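You operate a simulated robot arm through the tools that you are given. There is no shell and no other tool. Be economical: measure what you need, move in short steps, check, and stop when the job is done.

Carry out the task below with a simulated robot arm. There is one attempt and no reset: what you move stays moved.

Task
Polish the top of the blue-banded brass box in the low clamp.
Fine: clamp it first, use the cream pad and the polish tin; pad back, clamp open again. What is to be rubbed or washed off counts as gone when no trace of it is left.

Only the result counts: the job must be done as asked and must still hold three seconds after the hand-in. Knocking over, shifting, dropping, spilling or breaking anything else fails it.

Robot
A 6-joint arm with a two-finger parallel gripper, fixed in place. Base frame: the origin is at the foot of the arm, x ahead of it, y to its left, z up; the work surface is at about z = 76.2. Readings come in cm, rad, newtons and seconds.
With the tool pointing down near the work surface it reaches from about 24 to 64 cm from the base axis. Its first joint turns from -1.152 to 1.152 rad. Payload 2.7 kg.
Tool frame: the origin (TCP) lies between the finger pads and is the grasp point; the fingertips stand 2.3 cm ahead of it; z points along the fingers, y is the line along which they close. The gripper opens to 9.4 cm. The fingers are 3.8 cm wide and 1 cm thick; the gripper's body (5.4 by 9.6 cm) begins 3.9 cm behind the TCP.
Orientation is that of the tool frame in the base frame, as [roll, pitch, yaw] about the fixed x, y, z axes, in that order (R = Rz(yaw) Ry(pitch) Rx(roll)). With the fingers straight down and closing along the base's y, the tool's x points along the base's -x, its y along +y and its z along -z.

Tools
- The arm moves only by the tool play_rows. Its argument "motion" is a list of rows, each a list of 3 entries, a list of its own where there are three numbers: the turn, a rotation vector about the tool's x, y, z in units of 60 degrees (1.0 is 60 degrees), then the shift along the tool's x, y, z in units of 150 mm (1.0 is 150 mm), then the finger opening in cm, from 0 to 9.4. In form: [[[ax, ay, az], [tx, ty, tz], jaw], ...]. A call has 1 to 20 rows; each row is the pose to reach, as a shift and turn from the pose commanded when the call began, along the tool's axes at that moment. A call with a number of a shift or a turn outside -1 to 1 is refused whole. Rows are played at 5 a second. More than 5 cm and 0.15 rad between two rows, or a gripper value outside its range, and nothing of the call is played. A pose out of reach is approached as far as the arm can. The call stops where the force on the tool passes 70 N (or 10 N more than at its start, if that is more) or the arm is blocked; 0.2 s more then pass. Each finger travels about 4.5 cm/s and halts on what it meets, pressing with about 21 N; the grip force reading is that of the motor and also rises with nothing between the fingers. The clock runs only during rows and for 0.2 s after the last one: add rows that repeat a pose to give the fingers time. The reply holds the time, the measured pose of the TCP, the force on the tool along the base axes, the opening and the grip force, in the units named above and with some noise, with the torque about the TCP (base axes, N m) and any sound that the robot's microphone picked up, and new pictures: "pictures" is both (left out), scene, wrist or none.
- Cameras (640 x 400 px; columns grow to the right, rows downward): "scene" is fixed at [7.97, -45.08, 138.52]; the picture's right is [0.66, -0.75, 0.00], its down [-0.56, -0.50, -0.66] and it looks along [0.49, 0.44, -0.75] (base axes); focal length 231 px, centre (320, 200). "wrist" rides on the gripper at [8.6, 1.6, -7.4] in the tool frame; the picture's right is [-0.18, 0.98, 0.00], its down [-0.58, -0.11, -0.81] and it looks along [-0.79, -0.15, 0.59] (tool axes); focal length 243 px, centre (320, 200). There is no depth. A picture from a camera that has moved, and an enlarged one, comes with that camera's place and axes in the base frame and with its lens.
- zoom(camera, box): a new picture of the part [left, top, right, bottom] of that camera's present view, enlarged. No time passes.
- job_done(): hands the job in; it is judged then, once.

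Work in short steps. Places have to be worked out from the pictures, the camera data and where the tool is seen: move nearer, look again, correct. Check each grasp and each placing, and mend what went wrong. You have 120 turns and 200 pictures in all, those below and enlarged ones among them. Open the gripper and draw the arm clear of the work before you hand the job in, unless the task says otherwise; then end with one line.

The tools are called after "Request:" as name(argument=value, ...) on one line, values as JSON. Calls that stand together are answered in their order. play_rows: Moves the arm, as the interface text tells. Its arguments: {"type":"object","properties":{"motion":{"type":"array"},"pictures":{"type":"string","enum":["both","scene","wrist","none"]}},"required":["motion"]} The other tools are called the same way: zoom (camera, box) takes an enlarged picture of a part of a camera's view; job_done () hands the job in.

At the start:

```text
clock: 0.0
tcp_pos: [33.24, 17.91, 111.43]
tool_rot: [-3.14, 0.001, -3.141]
contact_force: [0.1, -0.7, 0.0]
wrist_torque: [0.0, -0.01, -0.01]
opening: 9.4
finger_force: 0.0
```

scene: 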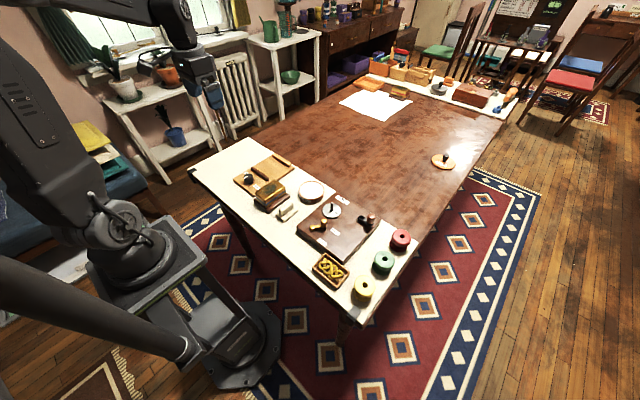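
wrist: 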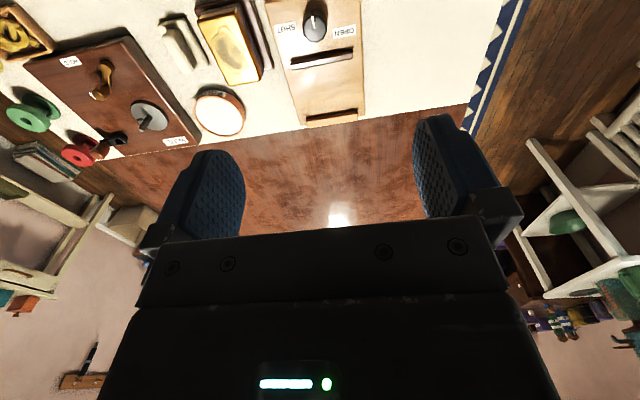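

I start by looking closely at the work area in both views.

Request:
zoom(camera="scene", box=[220, 140, 420, 300])

Request:
zoom(camera="wrist", box=[0, 0, 380, 170])

Request:
zoom(camera="scene", box=[330, 50, 530, 180])

```text
2.50 times, centred on (320, 220) of scene
camera zoom: at [7.97, -45.08, 138.52], right [0.66, -0.75, 0.0], down [-0.56, -0.5, -0.66], along [0.49, 0.44, -0.75], focal length 579 px, centre (320, 150)
```

zoom: 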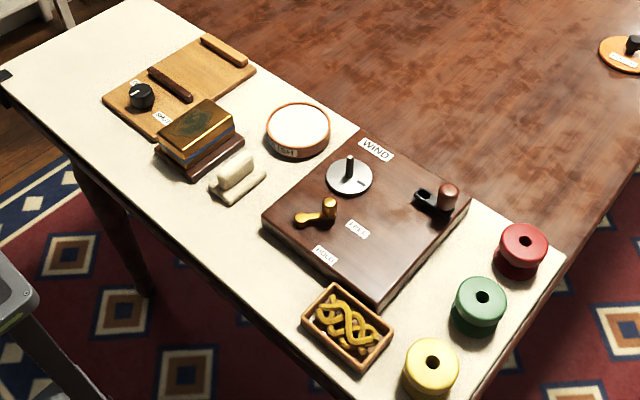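

```text
1.68 times, centred on (190, 85) of wrist
camera zoom: at [24.41, 19.53, 118.76], right [0.18, 0.98, 0.0], down [0.58, -0.11, 0.81], along [0.79, -0.15, -0.59], focal length 409 px, centre (539, 394)
```

zoom: 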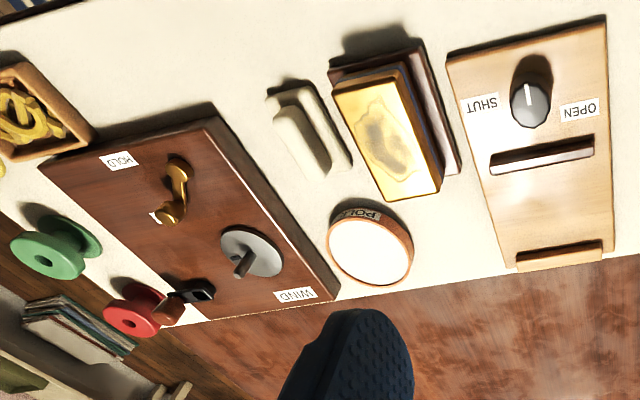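

```text
3.08 times, centred on (430, 115) of scene
camera zoom: at [7.97, -45.08, 138.52], right [0.66, -0.75, 0.0], down [-0.56, -0.5, -0.66], along [0.49, 0.44, -0.75], focal length 712 px, centre (-18, 462)
```

zoom: 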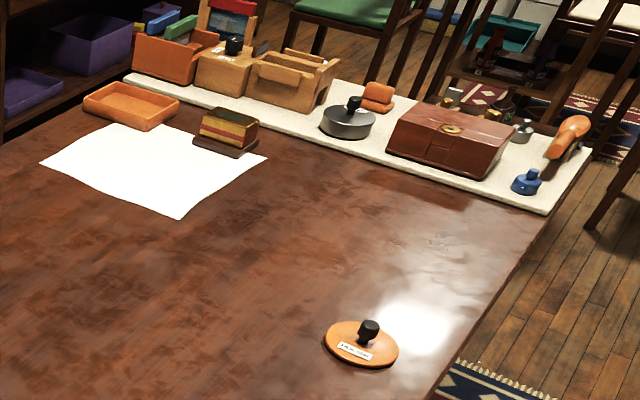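

The blue-banded box seems to be on its stand near (37, 4, 81), beside the clamp board at higher y. I move back and lower for a closer view.

Request:
play_rows(motion=[[[0, 0, 0], [0.07, -0.12, 0.12], 9.4], [[0, 0, 0], [0.14, -0.26, 0.28], 9.4], [[0, 0, 0], [0.21, -0.4, 0.44], 9.4], [[0, 0, 0], [0.28, -0.54, 0.6], 9.4], [[0, 0, 0], [0.32, -0.62, 0.7], 9.4], [[0, 0, 0], [0.32, -0.62, 0.7], 9.4]], pictures="wrist")

```text
clock: 1.4
tcp_pos: [28.54, 8.65, 100.9]
tool_rot: [3.141, -0.001, -3.141]
contact_force: [0.1, -0.1, 0.1]
wrist_torque: [0.02, 0.03, -0.03]
opening: 9.42
finger_force: 0.0
camera wrist: at [19.62, 10.18, 108.17], right [0.18, 0.98, 0.0], down [0.58, -0.11, 0.81], along [0.79, -0.15, -0.59], focal length 243 px, centre (320, 200)
```

wrist: 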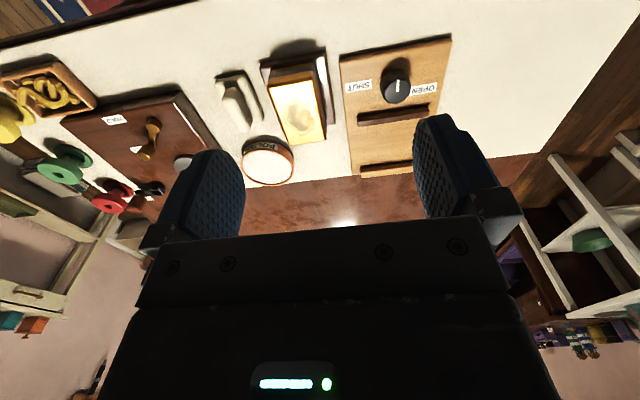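

I zoom on the parts I have to work with.

Request:
zoom(camera="wrist", box=[200, 20, 460, 190])

Request:
zoom(camera="scene", box=[225, 145, 335, 225])

```text
2.35 times, centred on (330, 105) of wrist
camera zoom: at [19.62, 10.18, 108.17], right [0.18, 0.98, 0.0], down [0.58, -0.11, 0.81], along [0.79, -0.15, -0.59], focal length 571 px, centre (296, 424)
```

zoom: 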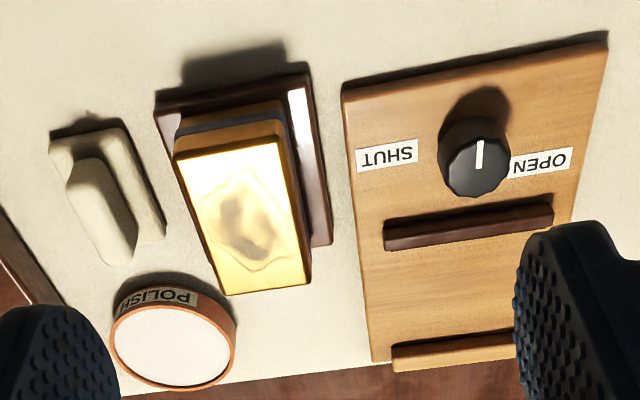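

```text
5.00 times, centred on (280, 185) of scene
camera zoom: at [7.97, -45.08, 138.52], right [0.66, -0.75, 0.0], down [-0.56, -0.5, -0.66], along [0.49, 0.44, -0.75], focal length 1157 px, centre (520, 275)
```

zoom: 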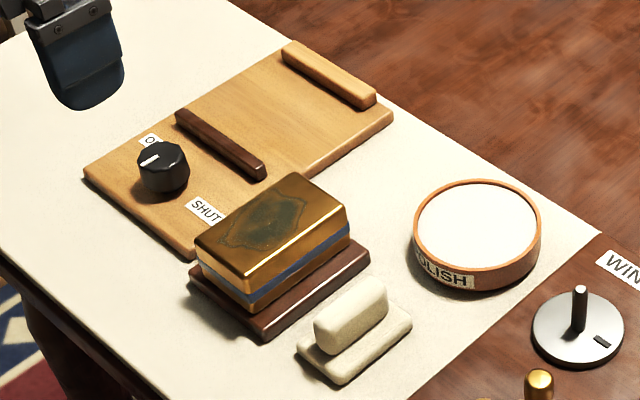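

Estimates: box about 9 × 5.3 cm, centre (37.4, 4.2), top z ≈ 81.3; clamp board x 33–54, y 10–22.6, jaw gap x ≈ 42.4–52.3. I look from further forward and lower to refine the gap.

Request:
play_rows(motion=[[[0, 0, 0], [-0.2, 0.1, 0.0], 9.4], [[0, 0, 0], [-0.5, 0.25, 0.0], 9.4], [[0, 0, 0], [-0.8, 0.4, 0], 9.4], [[0, 0, 0], [-0.95, 0.5, 0], 9.4], [[0, 0, 0], [-0.95, 0.5, 0], 9.4]], pictures="wrist")

```text
refused: row 2 steps farther than a row can; nothing moved
```

Too large a step; smaller rows.

Request:
play_rows(motion=[[[0, 0, 0], [-0.2, 0.1, 0.0], 9.4], [[0, 0, 0], [-0.4, 0.2, 0.0], 9.4], [[0, 0, 0], [-0.6, 0.3, 0], 9.4], [[0, 0, 0], [-0.8, 0.4, 0], 9.4], [[0, 0, 0], [-0.95, 0.5, 0], 9.4], [[0, 0, 0], [-0.95, 0.5, 0], 9.4]], pictures="wrist")

Request:
zoom(camera="wrist", box=[140, 0, 440, 190])

```text
clock: 2.8
tcp_pos: [42.64, 16.26, 100.85]
tool_rot: [-3.142, 0.001, 3.141]
contact_force: [0.7, 0.1, -1.1]
wrist_torque: [-0.03, -0.02, -0.01]
opening: 9.41
finger_force: 0.2
camera wrist: at [33.93, 17.77, 108.26], right [0.18, 0.98, 0.0], down [0.58, -0.11, 0.81], along [0.79, -0.15, -0.59], focal length 243 px, centre (320, 200)
```

wrist: 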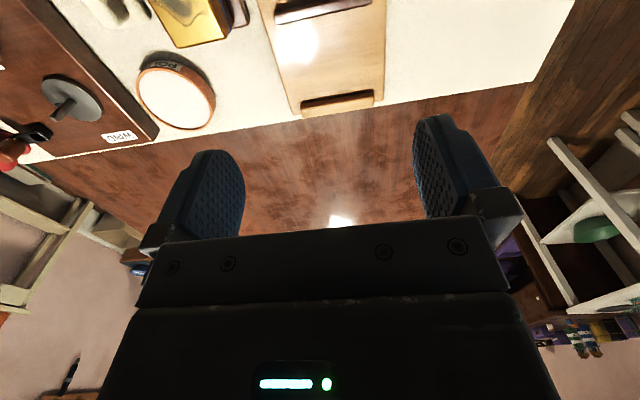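

```text
2.11 times, centred on (290, 95) of wrist
camera zoom: at [33.93, 17.77, 108.26], right [0.18, 0.98, 0.0], down [0.58, -0.11, 0.81], along [0.79, -0.15, -0.59], focal length 511 px, centre (383, 421)
```

zoom: 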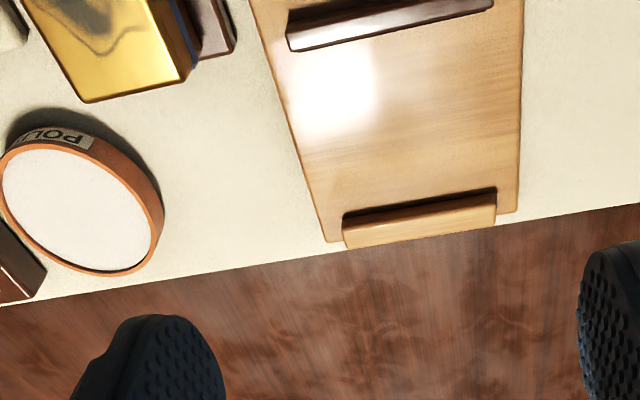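

Refined: gap x 42.4–52.4 (centre 47.4), jaws' y centre 16.4; box centre (37.4, 4.35), top 81.3. I move above the box with the jaw at 7.6.

Request:
play_rows(motion=[[[0, 0, 0], [0.08, -0.2, 0.1], 7.6], [[0, 0, 0], [0.16, -0.4, 0.25], 7.6], [[0, 0, 0], [0.24, -0.58, 0.42], 7.6], [[0, 0, 0], [0.31, -0.72, 0.6], 7.6], [[0, 0, 0], [0.349, -0.794, 0.76], 7.6], [[0, 0, 0], [0.349, -0.794, 0.857], 7.6], [[0, 0, 0], [0.349, -0.794, 0.857], 7.6]])

```text
clock: 4.4
tcp_pos: [37.3, 4.29, 88.07]
tool_rot: [-3.141, 0.001, -3.141]
contact_force: [-0.4, -0.6, -0.6]
wrist_torque: [0.03, 0.02, 0.01]
opening: 7.61
finger_force: 0.0
camera wrist: at [28.57, 5.84, 95.41], right [0.18, 0.98, 0.0], down [0.58, -0.11, 0.81], along [0.79, -0.15, -0.59], focal length 243 px, centre (320, 200)
```

scene: 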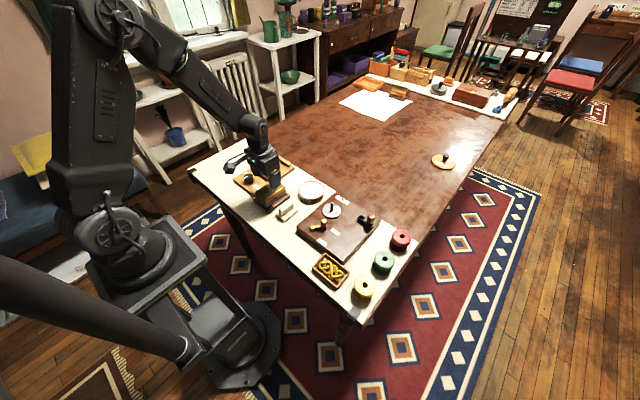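
wrist: 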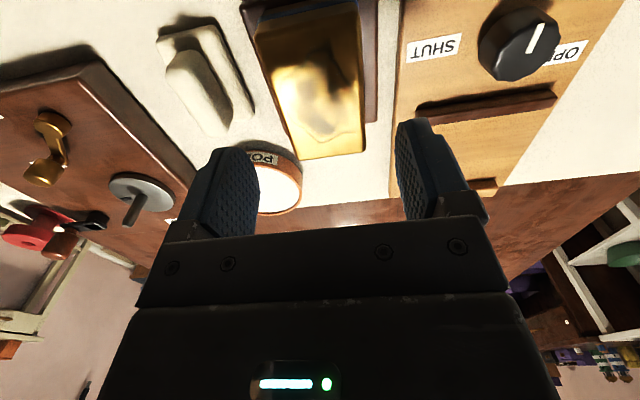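

Aligned over the box; descend to TCP z 80.6.

Request:
play_rows(motion=[[[0, 0, 0], [-0.005, 0.003, 0.15], 7.6], [[0, 0, 0], [-0.005, 0.003, 0.3], 7.6], [[0, 0, 0], [-0.005, 0.003, 0.42], 7.6], [[0, 0, 0], [-0.005, 0.003, 0.495], 7.6], [[0, 0, 0], [-0.005, 0.003, 0.495], 7.6]])

Request:
zoom(camera="scene", box=[225, 145, 335, 225])

```text
clock: 5.6
tcp_pos: [37.49, 4.29, 80.67]
tool_rot: [-3.14, -0.001, -3.141]
contact_force: [0.0, 0.2, -0.3]
wrist_torque: [0.01, -0.03, -0.01]
opening: 7.59
finger_force: 0.1
camera wrist: at [28.73, 5.84, 87.95], right [0.18, 0.98, 0.0], down [0.58, -0.11, 0.81], along [0.79, -0.15, -0.59], focal length 243 px, centre (320, 200)
```

scene: 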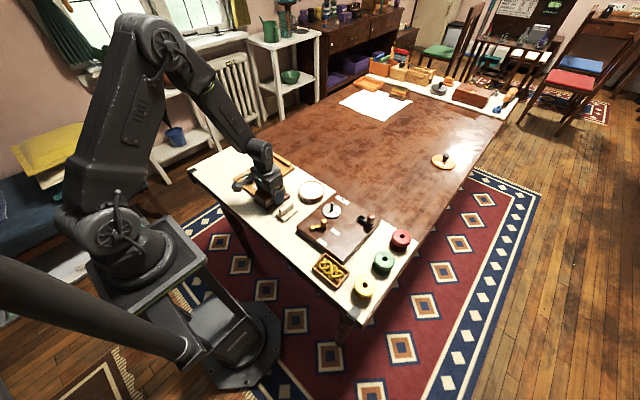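
wrist: 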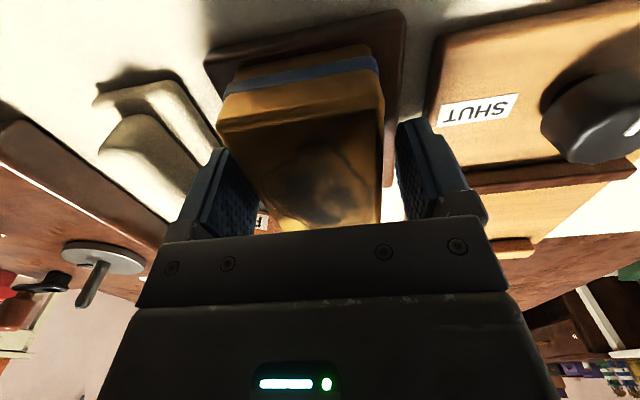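

```text
5.00 times, centred on (280, 185) of scene
camera zoom: at [7.97, -45.08, 138.52], right [0.66, -0.75, 0.0], down [-0.56, -0.5, -0.66], along [0.49, 0.44, -0.75], focal length 1157 px, centre (520, 275)
```

zoom: 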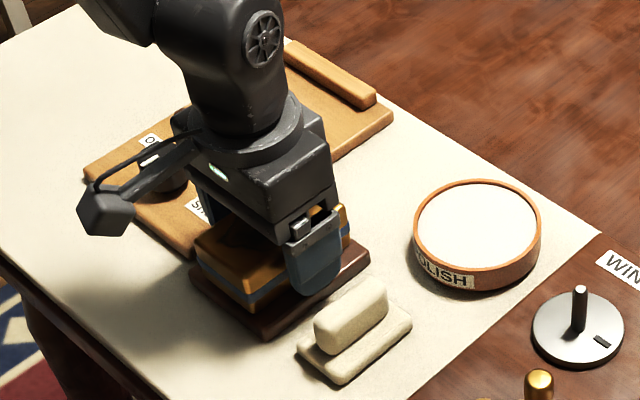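

Fingers straddle the box cleanly. Close, then lift slightly.

Request:
play_rows(motion=[[[0, 0, 0], [0, 0, 0], 6], [[0, 0, 0], [0, 0, 0], 4.8], [[0, 0, 0], [0, 0, 0], 4.8], [[0, 0, 0], [0, 0, 0], 4.8], [[0, 0, 0], [0, 0, -0.1], 4.8], [[0, 0, 0], [0, 0, -0.2], 4.8], [[0, 0, 0], [0, 0, -0.33], 4.8], [[0, 0, 0], [0, 0, -0.33], 4.8]])

```text
clock: 7.4
tcp_pos: [37.5, 4.24, 85.64]
tool_rot: [-3.141, 0.001, 3.14]
contact_force: [0.3, -0.4, -4.3]
wrist_torque: [0.05, 0.01, 0.02]
opening: 5.61
finger_force: 20.8
camera wrist: at [28.71, 5.83, 92.92], right [0.18, 0.98, 0.0], down [0.58, -0.11, 0.81], along [0.79, -0.15, -0.59], focal length 243 px, centre (320, 200)
```

scene: 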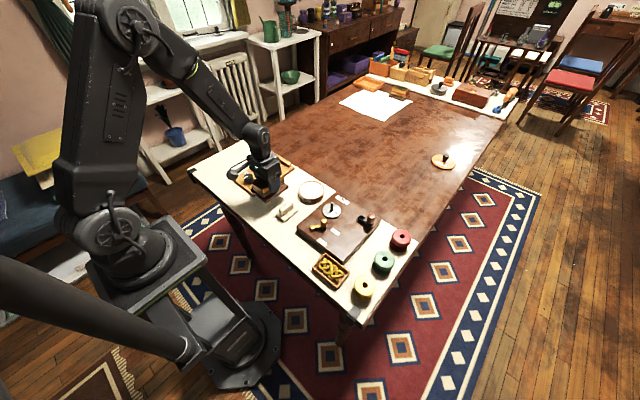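
wrist: 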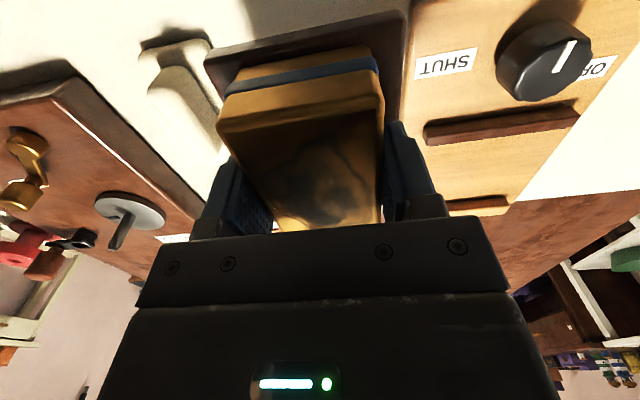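

Box is held (4.3 N). I carry it forward in x first, then over in y to above the clamp gap.

Request:
play_rows(motion=[[[0, 0, 0], [-0.17, 0, -0.05], 4.8], [[0, 0, 0], [-0.36, 0.02, -0.1], 4.8], [[0, 0, 0], [-0.54, 0.1, -0.1], 4.8], [[0, 0, 0], [-0.65, 0.25, -0.1], 4.8], [[0, 0, 0], [-0.67, 0.45, -0.1], 4.8], [[0, 0, 0], [-0.67, 0.65, -0.1], 4.8], [[0, 0, 0], [-0.67, 0.78, -0.1], 4.8], [[0, 0, 0], [-0.67, 0.811, -0.1], 4.8], [[0, 0, 0], [-0.67, 0.811, -0.1], 4.8]])

Request:
zoom(camera="scene", box=[225, 130, 335, 210])

```text
clock: 9.4
tcp_pos: [47.48, 16.58, 87.08]
tool_rot: [3.141, 0.0, 3.141]
contact_force: [-0.8, 0.6, -4.3]
wrist_torque: [0.01, -0.01, 0.01]
opening: 5.6
finger_force: 21.1
camera wrist: at [38.75, 18.16, 94.44], right [0.18, 0.98, 0.0], down [0.58, -0.11, 0.81], along [0.79, -0.15, -0.59], focal length 243 px, centre (320, 200)
```

scene: 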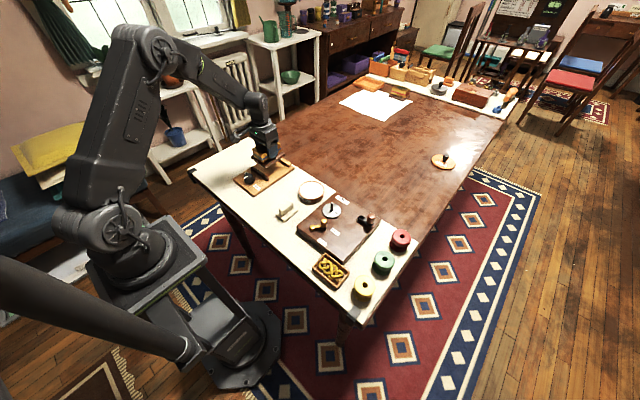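
wrist: 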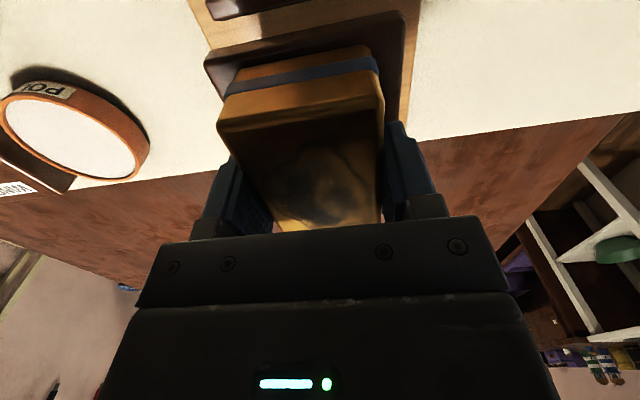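

```text
5.00 times, centred on (280, 170) of scene
camera zoom: at [7.98, -45.07, 138.52], right [0.66, -0.75, 0.0], down [-0.56, -0.5, -0.66], along [0.49, 0.44, -0.75], focal length 1157 px, centre (520, 350)
```

zoom: 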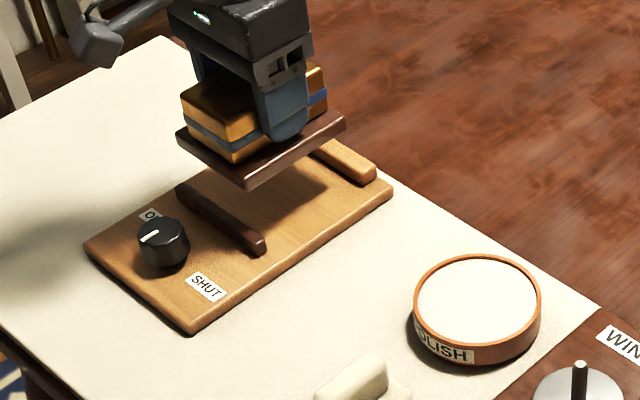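

The dark stand is part of the box (base plate ≈ 9.6 × 7.9 cm) and the gap is only ≈10.1 cm, so the short side across the jaws fits with room (and its long side matches the jaw width). I rotate the box 90°, first half.

Request:
play_rows(motion=[[[0, 0, -0.125], [0, 0, 0], 4.8], [[0, 0, -0.25], [0, 0, 0], 4.8], [[0, 0, -0.375], [0, 0, 0], 4.8], [[0, 0, -0.5], [0, 0, 0], 4.8], [[0, 0, -0.625], [0, 0, 0], 4.8], [[0, 0, -0.75], [0, 0, 0], 4.8], [[0, 0, -0.75], [0, 0, 0], 4.8]], pictures="none")

Request:
play_rows(motion=[[[0, 0, -0.125], [0, 0, 0], 4.8], [[0, 0, -0.25], [0, 0, 0], 4.8], [[0, 0, -0.375], [0, 0, 0], 4.8], [[0, 0, -0.5], [0, 0, 0], 4.8], [[0, 0, -0.625], [0, 0, 0], 4.8], [[0, 0, -0.75], [0, 0, 0], 4.8], [[0, 0, -0.75], [0, 0, 0], 4.8]])

Request:
zoom(camera="scene", box=[225, 130, 335, 210])

```text
clock: 11.0
tcp_pos: [47.49, 16.53, 87.08]
tool_rot: [-3.142, 0.0, -2.354]
contact_force: [1.1, 0.5, -5.1]
wrist_torque: [-0.03, 0.01, -0.02]
opening: 5.6
finger_force: 20.8
```

```text
clock: 12.6
tcp_pos: [47.45, 16.45, 87.02]
tool_rot: [-3.141, 0.001, -1.57]
contact_force: [-0.2, -0.8, -4.6]
wrist_torque: [0.02, 0.02, 0.01]
opening: 5.61
finger_force: 21.1
camera wrist: at [45.82, 7.78, 94.42], right [-0.98, 0.18, 0.0], down [0.11, 0.58, 0.81], along [0.15, 0.79, -0.59], focal length 243 px, centre (320, 200)
```

scene: 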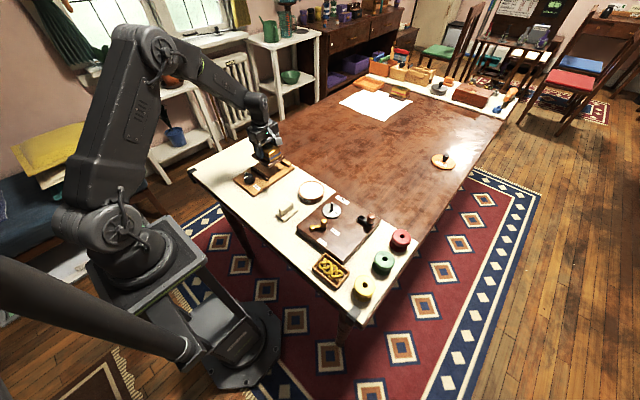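
wrist: 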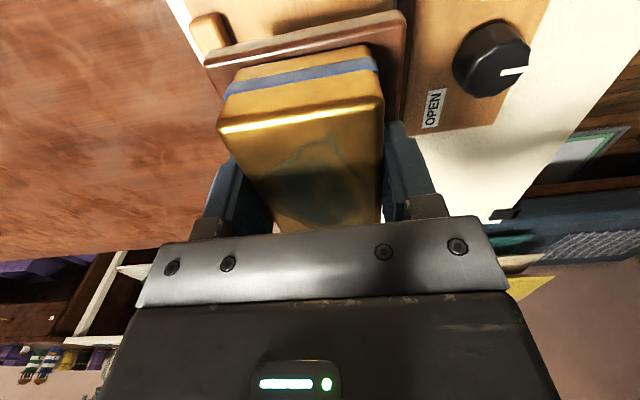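

```text
5.00 times, centred on (280, 170) of scene
camera zoom: at [7.98, -45.07, 138.52], right [0.66, -0.75, 0.0], down [-0.56, -0.5, -0.66], along [0.49, 0.44, -0.75], focal length 1157 px, centre (520, 350)
```

zoom: 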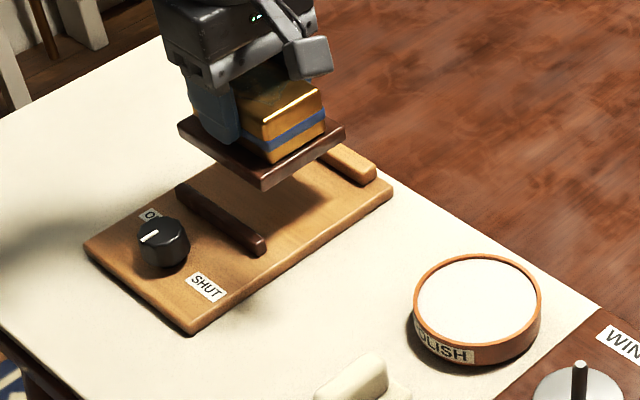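

Orientation good. Lower to just above the board (expected rest at TCP z ≈ 81.7–82).

Request:
play_rows(motion=[[[0, 0, 0], [0, 0, 0.12], 4.8], [[0, 0, 0], [0, 0, 0.22], 4.8], [[0, 0, 0], [0, 0, 0.29], 4.8], [[0, 0, 0], [0, 0, 0.29], 4.8]], pictures="wrist")

Request:
zoom(camera="scene", box=[225, 130, 335, 210])

```text
clock: 13.6
tcp_pos: [47.55, 16.54, 82.7]
tool_rot: [-3.141, -0.001, -1.572]
contact_force: [-0.1, -0.4, -3.0]
wrist_torque: [0.02, -0.01, 0.01]
opening: 5.59
finger_force: 21.0
camera wrist: at [45.78, 7.8, 90.03], right [-0.98, 0.18, 0.0], down [0.11, 0.58, 0.81], along [0.15, 0.79, -0.59], focal length 243 px, centre (320, 200)
```

wrist: 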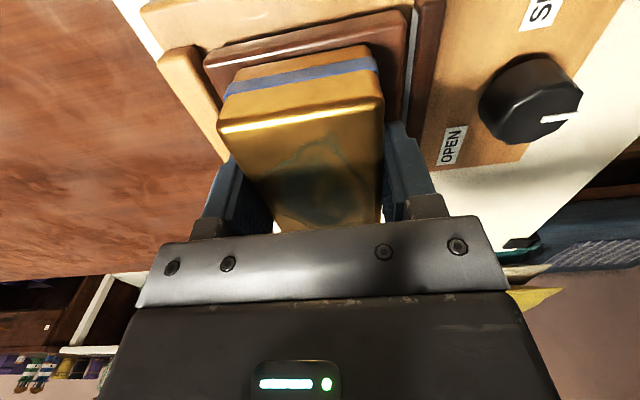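

```text
5.00 times, centred on (280, 170) of scene
camera zoom: at [7.98, -45.07, 138.52], right [0.66, -0.75, 0.0], down [-0.56, -0.5, -0.66], along [0.49, 0.44, -0.75], focal length 1157 px, centre (520, 350)
```

zoom: 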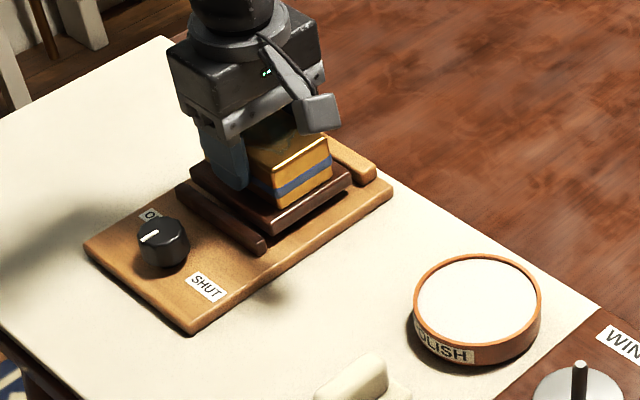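

It sits between the jaws with clearance. Lower gently until it rests.

Request:
play_rows(motion=[[[0, 0, 0], [0, 0, 0.02], 4.8], [[0, 0, 0], [0, 0, 0.035], 4.8], [[0, 0, 0], [0, 0, 0.05], 4.8], [[0, 0, 0], [0, 0, 0.06], 4.8], [[0, 0, 0], [0, 0, 0.06], 4.8]], pictures="none")

```text
clock: 14.8
tcp_pos: [47.52, 16.55, 81.83]
tool_rot: [3.14, 0.001, -1.57]
contact_force: [-1.0, 0.1, -2.6]
wrist_torque: [-0.05, 0.12, -0.02]
opening: 5.6
finger_force: 21.1
```

Request:
play_rows(motion=[[[0, 0, 0], [0, 0, 0.01], 4.8], [[0, 0, 0], [0, 0, 0.015], 4.8], [[0, 0, 0], [0, 0, 0.015], 4.8]], pictures="wrist")

Request:
zoom(camera="scene", box=[225, 130, 335, 210])

```text
clock: 15.6
tcp_pos: [47.63, 16.63, 81.69]
tool_rot: [-3.138, 0.002, -1.57]
contact_force: [-6.5, -2.1, 16.4]
wrist_torque: [-0.07, 0.47, 0.1]
opening: 5.59
finger_force: 21.5
camera wrist: at [45.82, 7.82, 89.03], right [-0.98, 0.18, 0.0], down [0.11, 0.58, 0.81], along [0.15, 0.79, -0.59], focal length 243 px, centre (320, 200)
```

wrist: 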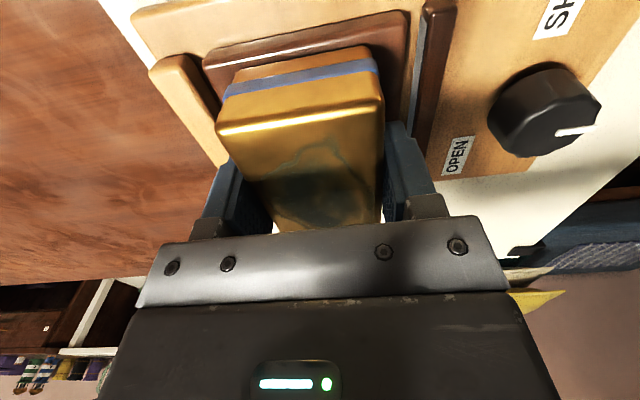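

```text
5.00 times, centred on (280, 170) of scene
camera zoom: at [7.93, -45.09, 138.51], right [0.66, -0.75, 0.0], down [-0.56, -0.5, -0.66], along [0.49, 0.44, -0.75], focal length 1157 px, centre (520, 350)
```

zoom: 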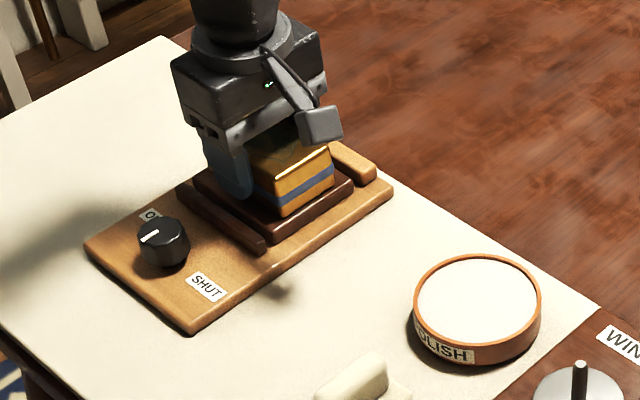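

The box rests on the board. Release (open to 7 only) and lift straight up.

Request:
play_rows(motion=[[[0, 0, 0], [0, 0, -0.01], 5.8], [[0, 0, 0], [0, 0, -0.01], 6.8], [[0, 0, 0], [0, 0, -0.01], 6.8], [[0, 0, 0], [0, 0, -0.1], 6.8], [[0, 0, 0], [0, 0, -0.3], 6.8], [[0, 0, 0], [0, 0, -0.55], 6.8], [[0, 0, 0], [0, 0, -0.8], 6.8], [[0, 0, 0], [0, 0, -0.8], 6.8]])

Request:
zoom(camera="scene", box=[225, 130, 335, 210])

```text
clock: 17.4
tcp_pos: [47.57, 16.4, 93.59]
tool_rot: [-3.141, 0.0, -1.57]
contact_force: [0.1, 0.2, -0.2]
wrist_torque: [0.05, -0.01, -0.03]
opening: 6.78
finger_force: 0.0
camera wrist: at [45.86, 7.74, 101.02], right [-0.98, 0.18, 0.0], down [0.11, 0.58, 0.81], along [0.15, 0.79, -0.59], focal length 243 px, centre (320, 200)
```

scene: 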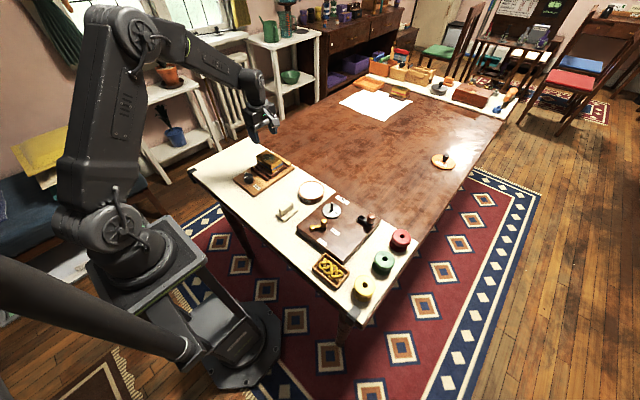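
wrist: 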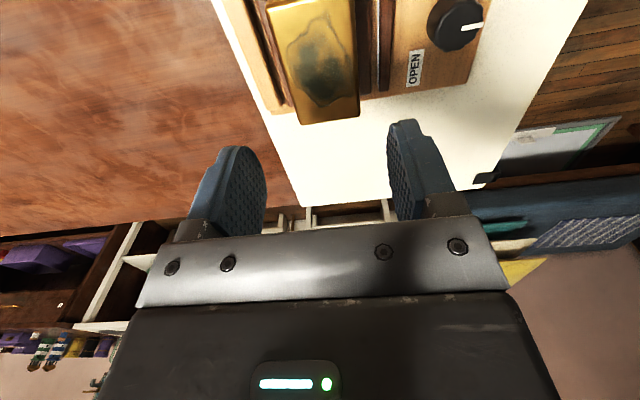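

```text
5.00 times, centred on (280, 170) of scene
camera zoom: at [7.97, -45.08, 138.52], right [0.66, -0.75, 0.0], down [-0.56, -0.5, -0.66], along [0.49, 0.44, -0.75], focal length 1157 px, centre (520, 350)
```

zoom: 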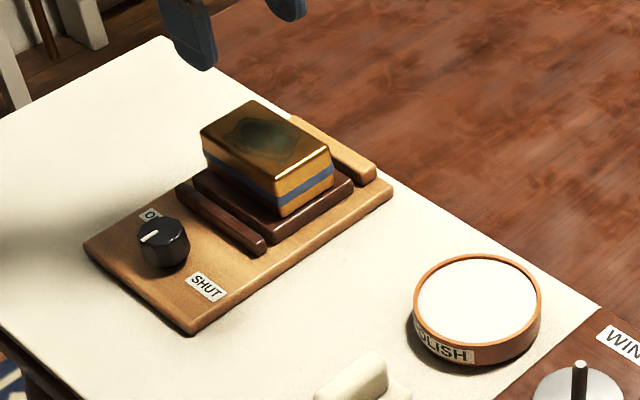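

Box is placed neatly. Now I back off to above the knob while turning the wrist back to view it.

Request:
play_rows(motion=[[[0, 0, 0.125], [0, 0.15, 0], 6.8], [[0, 0, 0.25], [0, 0.32, 0], 6.8], [[0, 0, 0.375], [0, 0.49, 0], 6.8], [[0, 0, 0.5], [0, 0.66, 0], 6.8], [[0, 0, 0.625], [0, 0.82, 0], 6.8], [[0, 0, 0.75], [0, 0.95, 0], 6.8], [[0, 0, 0.75], [0, 0.95, 0], 6.8]], pictures="none")

Request:
play_rows(motion=[[[0, 0, 0.125], [0, 0, 0], 6.8], [[0, 0, 0.25], [0, 0, 0], 6.8], [[0, 0, 0.375], [0, 0, 0], 6.8], [[0, 0, 0.5], [0, 0, 0], 6.8], [[0, 0, 0.625], [0, 0, 0], 6.8], [[0, 0, 0.75], [0, 0, 0], 6.8], [[0, 0, 0.75], [0, 0, 0], 6.8]], pictures="none")

Request:
zoom(camera="wrist", box=[180, 0, 440, 170])

```text
clock: 19.0
tcp_pos: [33.28, 16.47, 93.61]
tool_rot: [3.141, 0.002, -2.358]
contact_force: [-0.3, -0.3, -0.3]
wrist_torque: [0.03, 0.01, 0.0]
opening: 6.81
finger_force: 0.0
```

```text
clock: 20.6
tcp_pos: [33.33, 16.55, 93.7]
tool_rot: [3.141, 0.001, 3.14]
contact_force: [-0.1, -0.4, 0.5]
wrist_torque: [0.01, 0.02, 0.0]
opening: 6.79
finger_force: 0.1
```

```text
2.35 times, centred on (310, 85) of wrist
camera zoom: at [24.51, 18.07, 100.97], right [0.19, 0.98, 0.0], down [0.58, -0.11, 0.81], along [0.79, -0.15, -0.59], focal length 571 px, centre (344, 471)
```

zoom: 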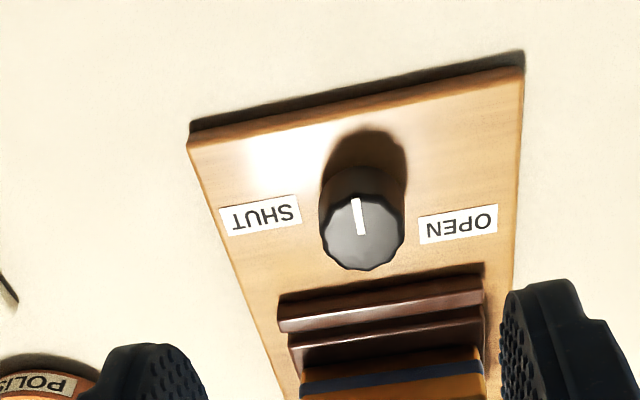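

Knob: centre ≈ (37.2, 16.5), Ø ≈ 3.3, top z ≈ 79.6, pointer toward -x. I move over it to z 84 and check.

Request:
play_rows(motion=[[[0, 0, 0], [-0.13, 0, 0.15], 5.6], [[0, 0, 0], [-0.258, 0, 0.35], 5.6], [[0, 0, 0], [-0.258, 0, 0.52], 5.6], [[0, 0, 0], [-0.258, 0, 0.64], 5.6], [[0, 0, 0], [-0.258, 0, 0.64], 5.6]], pictures="wrist")

Request:
zoom(camera="scene", box=[225, 130, 335, 210])

```text
clock: 21.8
tcp_pos: [37.21, 16.37, 84.11]
tool_rot: [3.14, 0.0, 3.141]
contact_force: [-0.6, -0.6, -0.3]
wrist_torque: [-0.04, -0.02, 0.0]
opening: 5.58
finger_force: 0.0
camera wrist: at [28.36, 18.0, 91.38], right [0.18, 0.98, 0.0], down [0.58, -0.11, 0.81], along [0.79, -0.15, -0.59], focal length 243 px, centre (320, 200)
```

wrist: 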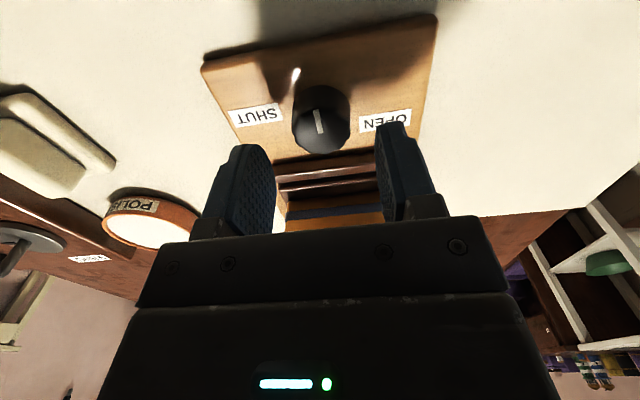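

```text
5.00 times, centred on (280, 170) of scene
camera zoom: at [7.97, -45.07, 138.52], right [0.66, -0.75, 0.0], down [-0.56, -0.5, -0.66], along [0.49, 0.44, -0.75], focal length 1157 px, centre (520, 350)
```

zoom: 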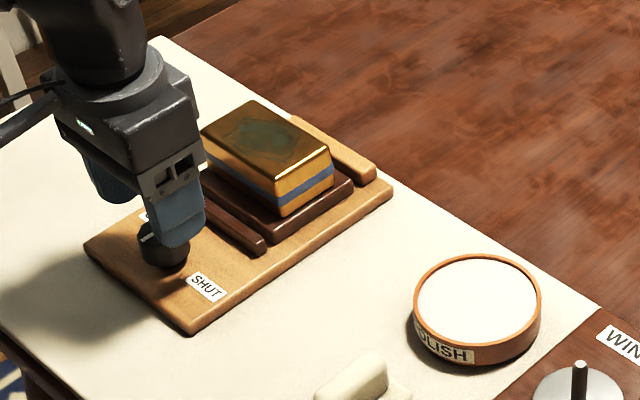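

Aligned (knob at ≈(37.0, 16.4)). Descend to z 80.2 and close on the knob.

Request:
play_rows(motion=[[[0, 0, 0], [0.01, 0.003, 0.1], 5.6], [[0, 0, 0], [0.01, 0.003, 0.2], 5.6], [[0, 0, 0], [0.01, 0.003, 0.255], 5.6], [[0, 0, 0], [0.01, 0.003, 0.255], 4.4], [[0, 0, 0], [0.01, 0.003, 0.255], 3.2], [[0, 0, 0], [0.01, 0.003, 0.255], 2.6], [[0, 0, 0], [0.01, 0.003, 0.255], 2.6], [[0, 0, 0], [0.01, 0.003, 0.255], 2.6]], pictures="wrist")

```text
clock: 23.6
tcp_pos: [36.93, 16.51, 80.08]
tool_rot: [3.141, 0.0, 3.141]
contact_force: [2.0, -7.2, -2.5]
wrist_torque: [-0.12, -0.1, -0.02]
opening: 3.55
finger_force: 45.1
camera wrist: at [28.21, 18.07, 87.52], right [0.18, 0.98, 0.0], down [0.58, -0.11, 0.81], along [0.79, -0.15, -0.59], focal length 243 px, centre (320, 200)
```

wrist: 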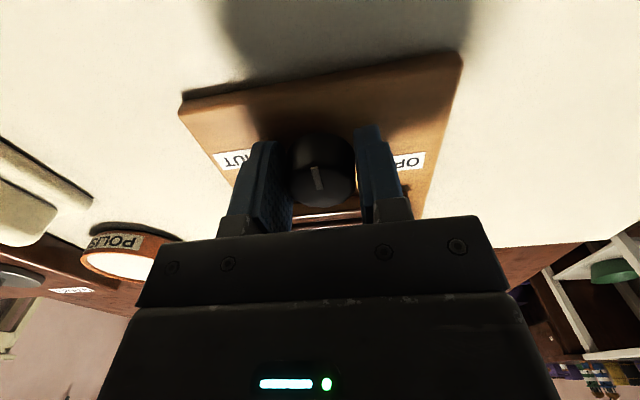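

Knob gripped. Turn toward SHUT by 30° first and check.

Request:
play_rows(motion=[[[0, 0, -0.1], [0, -0.005, 0], 2.6], [[0, 0, -0.2], [0, -0.005, 0], 2.6], [[0, 0, -0.3], [0, -0.005, 0], 2.6], [[0, 0, -0.4], [0, -0.005, 0], 2.6], [[0, 0, -0.5], [0, -0.005, 0], 2.6], [[0, 0, -0.5], [0, -0.005, 0], 2.6]], pictures="wrist")

Request:
zoom(camera="scene", box=[225, 130, 335, 210])

```text
clock: 25.0
tcp_pos: [36.98, 16.41, 80.18]
tool_rot: [3.141, 0.0, -2.618]
contact_force: [3.5, -16.5, 4.7]
wrist_torque: [-0.43, 0.1, -0.46]
opening: 3.54
finger_force: 44.9
camera wrist: at [28.58, 13.41, 87.55], right [-0.33, 0.94, 0.0], down [0.56, 0.2, 0.81], along [0.76, 0.27, -0.59], focal length 243 px, centre (320, 200)
```

wrist: 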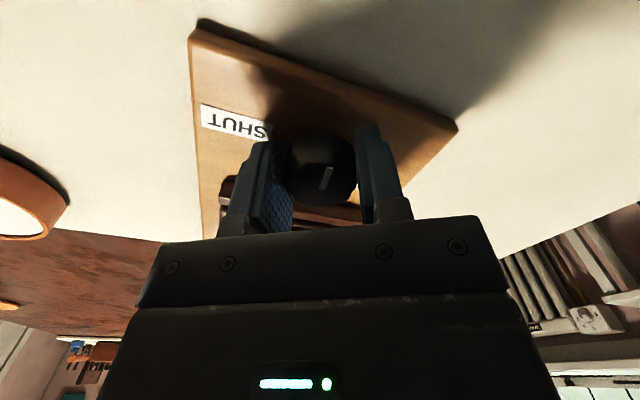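

```text
5.00 times, centred on (280, 170) of scene
camera zoom: at [7.97, -45.11, 138.5], right [0.66, -0.75, 0.0], down [-0.56, -0.5, -0.66], along [0.49, 0.44, -0.75], focal length 1157 px, centre (520, 350)
```

zoom: 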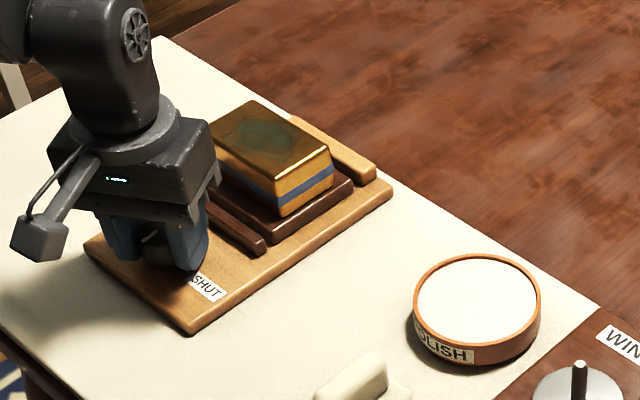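

The pointer seems to have slipped relative to the fingers. I look closer.

Request:
zoom(camera="wrist", box=[220, 90, 420, 220])

```text
3.08 times, centred on (320, 155) of wrist
camera zoom: at [28.58, 13.41, 87.55], right [-0.33, 0.94, 0.0], down [0.56, 0.2, 0.81], along [0.76, 0.27, -0.59], focal length 746 px, centre (320, 338)
```

zoom: 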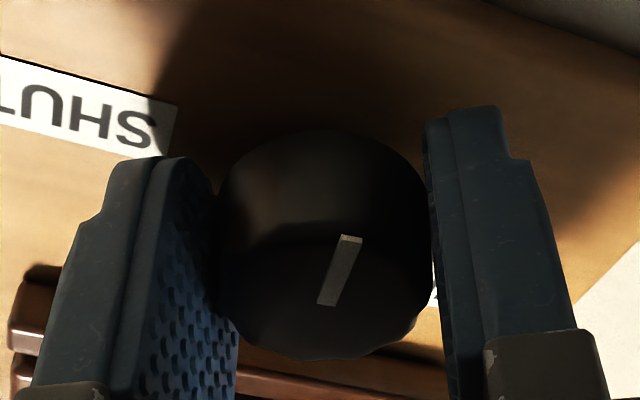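

The knob turned only ≈5° and slipped. I regrip and test the other direction to learn which way is free.

Request:
play_rows(motion=[[[0, 0, 0], [0, 0, 0], 4.4], [[0, 0, 0], [0, 0, 0.02], 4.4], [[0, 0, 0], [0, 0, 0.02], 2.0], [[0, 0, 0], [0, 0, 0.02], 2.0], [[0, 0, 0], [0, 0, 0.02], 2.0], [[0, 0, 0.08], [0, 0, 0.02], 2.0], [[0, 0, 0.16], [0, 0, 0.02], 2.0], [[0, 0, 0.24], [0, 0, 0.02], 2.0], [[0, 0, 0.24], [0, 0, 0.02], 2.0]], pictures="none")

Request:
zoom(camera="wrist", box=[220, 90, 420, 220])

```text
clock: 27.0
tcp_pos: [37.07, 16.47, 79.95]
tool_rot: [3.14, 0.001, -2.871]
contact_force: [13.1, -10.3, -2.1]
wrist_torque: [-0.12, -0.41, 0.0]
opening: 3.59
finger_force: 44.8
```

```text
3.08 times, centred on (320, 155) of wrist
camera zoom: at [28.16, 15.65, 87.24], right [-0.09, 1.0, 0.0], down [0.59, 0.05, 0.81], along [0.8, 0.07, -0.59], focal length 746 px, centre (320, 338)
```

zoom: 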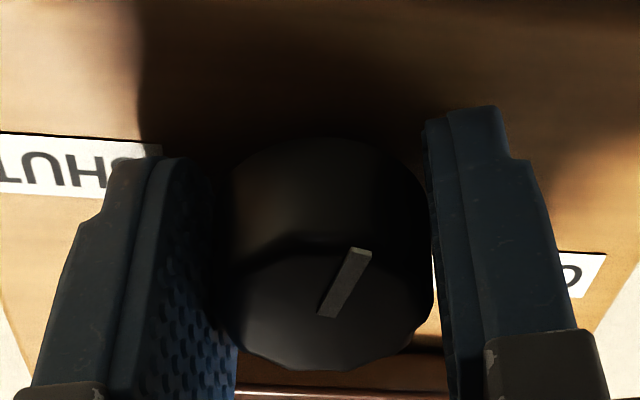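

Turning clockwise moved the knob freely. Check what the jaw did.

Request:
zoom(camera="scene", box=[235, 155, 305, 205])

```text
8.00 times, centred on (270, 180) of scene
camera zoom: at [8.0, -45.1, 138.51], right [0.66, -0.75, 0.0], down [-0.56, -0.5, -0.66], along [0.49, 0.44, -0.75], focal length 1852 px, centre (720, 360)
```

zoom: 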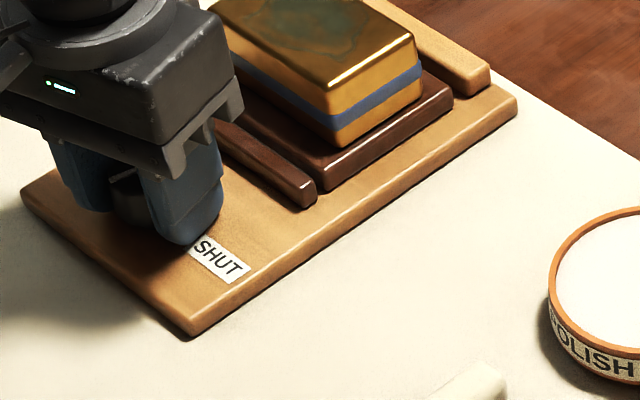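

No jaw motion yet. I keep turning clockwise 40° more and watch the jaw.

Request:
play_rows(motion=[[[0, 0, 0.1], [0, 0, 0], 2.0], [[0, 0, 0.2], [0, 0, 0], 2.0], [[0, 0, 0.3], [0, 0, 0], 2.0], [[0, 0, 0.4], [0, 0, 0], 2.0], [[0, 0, 0.5], [0, 0, 0], 2.0], [[0, 0, 0.6], [0, 0, 0], 2.0], [[0, 0, 0.6], [0, 0, 0], 2.0]], pictures="none")

Request:
zoom(camera="wrist", box=[220, 90, 420, 220])

Request:
zoom(camera="scene", box=[235, 155, 305, 205])

```text
clock: 28.6
tcp_pos: [37.06, 16.62, 79.86]
tool_rot: [3.14, 0.002, 2.784]
contact_force: [11.2, 1.9, 3.5]
wrist_torque: [0.0, -0.13, 0.01]
opening: 3.55
finger_force: 45.1
```

```text
3.08 times, centred on (320, 155) of wrist
camera zoom: at [29.4, 21.03, 87.25], right [0.52, 0.86, 0.0], down [0.51, -0.31, 0.81], along [0.69, -0.42, -0.59], focal length 746 px, centre (320, 338)
```

zoom: 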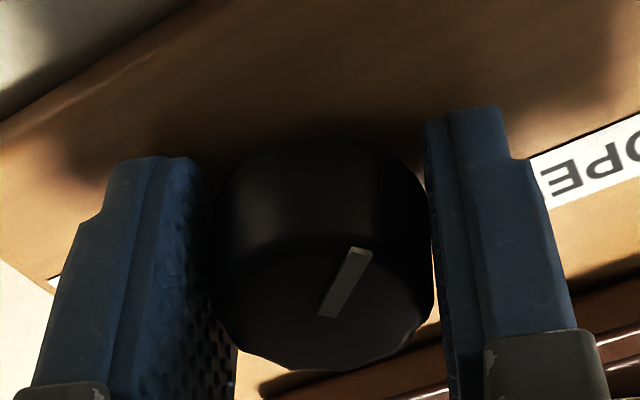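

```text
8.00 times, centred on (270, 180) of scene
camera zoom: at [7.99, -45.07, 138.52], right [0.66, -0.75, 0.0], down [-0.56, -0.5, -0.66], along [0.49, 0.44, -0.75], focal length 1852 px, centre (720, 360)
```

zoom: 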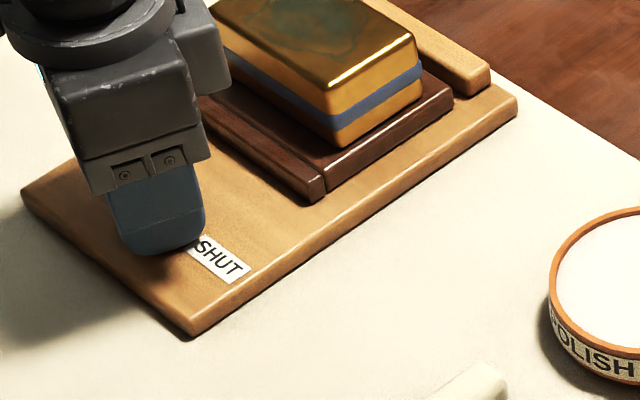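

Clockwise closes the jaw: it is nearing the plate. I keep turning clockwise.

Request:
play_rows(motion=[[[0, 0, 0.1], [0, 0, 0], 2.0], [[0, 0, 0.2], [0, 0, 0], 2.0], [[0, 0, 0.3], [0, 0, 0], 2.0], [[0, 0, 0.4], [0, 0, 0], 2.0], [[0, 0, 0.5], [0, 0, 0], 2.0], [[0, 0, 0.6], [0, 0, 0], 2.0], [[0, 0, 0.6], [0, 0, 0], 2.0]], pictures="none")

Request:
zoom(camera="wrist", box=[220, 90, 420, 220])

Request:
zoom(camera="scene", box=[235, 155, 305, 205])

```text
clock: 30.2
tcp_pos: [37.09, 16.65, 79.89]
tool_rot: [3.137, 0.001, 2.153]
contact_force: [5.4, 25.9, -0.2]
wrist_torque: [0.07, -0.1, 0.1]
opening: 3.55
finger_force: 44.7
```

```text
3.08 times, centred on (320, 155) of wrist
camera zoom: at [33.53, 24.64, 87.27], right [0.92, 0.39, 0.01], down [0.23, -0.55, 0.81], along [0.32, -0.74, -0.59], focal length 746 px, centre (320, 338)
```

zoom: 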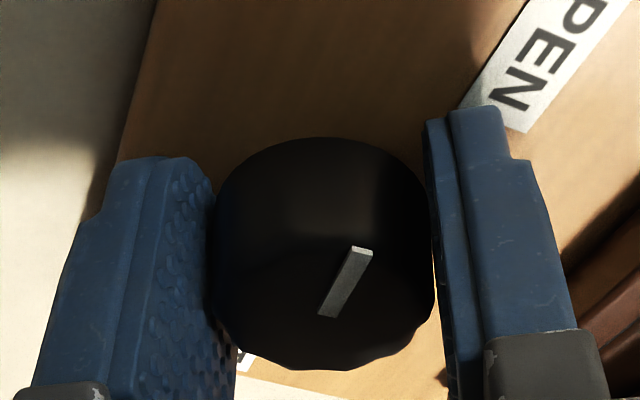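

```text
8.00 times, centred on (270, 180) of scene
camera zoom: at [7.98, -45.02, 138.54], right [0.66, -0.75, 0.0], down [-0.56, -0.5, -0.66], along [0.49, 0.44, -0.75], focal length 1852 px, centre (720, 360)
```

zoom: 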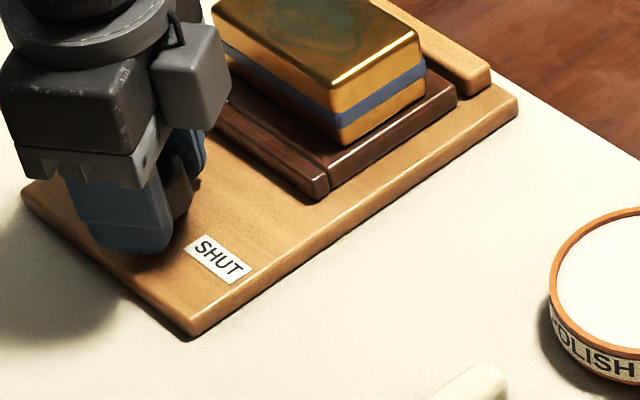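

The jaw is pushing the plate toward the fixed jaw. Continue clockwise with a small recentring.

Request:
play_rows(motion=[[[0, 0, 0.1], [0.003, 0.003, 0], 2.0], [[0, 0, 0.2], [0.006, 0.006, 0], 2.0], [[0, 0, 0.3], [0.008, 0.008, 0], 2.0], [[0, 0, 0.4], [0.008, 0.008, 0], 2.0], [[0, 0, 0.5], [0.008, 0.008, 0], 2.0], [[0, 0, 0.6], [0.008, 0.008, 0], 2.0], [[0, 0, 0.6], [0.008, 0.008, 0], 2.0]], pictures="none")

Request:
zoom(camera="wrist", box=[220, 90, 420, 220])

Request:
zoom(camera="scene", box=[235, 155, 305, 205])

```text
clock: 31.8
tcp_pos: [37.17, 16.68, 79.95]
tool_rot: [3.136, -0.005, 1.529]
contact_force: [17.8, 5.2, -1.8]
wrist_torque: [-0.09, -0.22, 0.71]
opening: 3.57
finger_force: 45.4
```

```text
3.08 times, centred on (320, 155) of wrist
camera zoom: at [39.03, 25.2, 87.33], right [0.97, -0.23, 0.0], down [-0.14, -0.58, 0.8], along [-0.18, -0.78, -0.59], focal length 746 px, centre (320, 338)
```

zoom: 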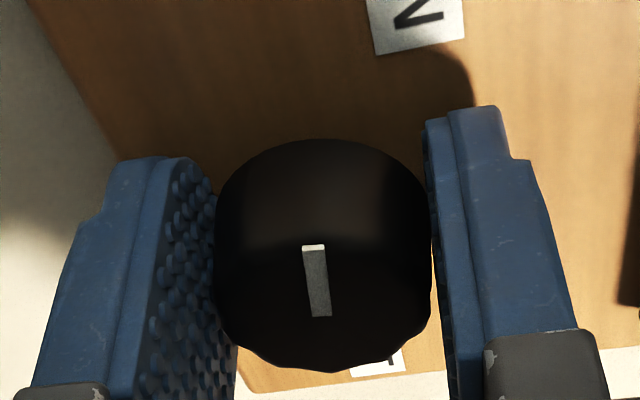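

```text
8.00 times, centred on (270, 180) of scene
camera zoom: at [8.01, -45.06, 138.52], right [0.66, -0.75, 0.0], down [-0.56, -0.5, -0.66], along [0.49, 0.44, -0.75], focal length 1852 px, centre (720, 360)
```

zoom: 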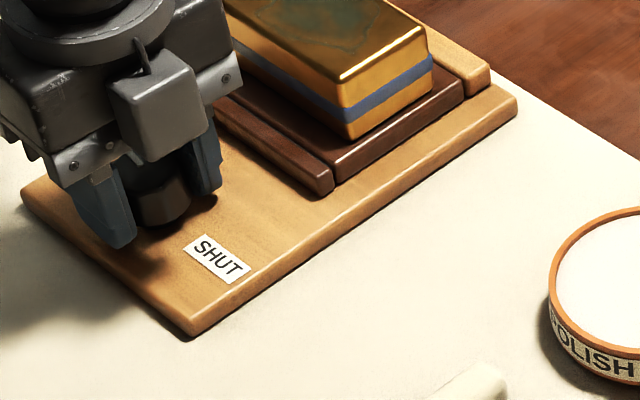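

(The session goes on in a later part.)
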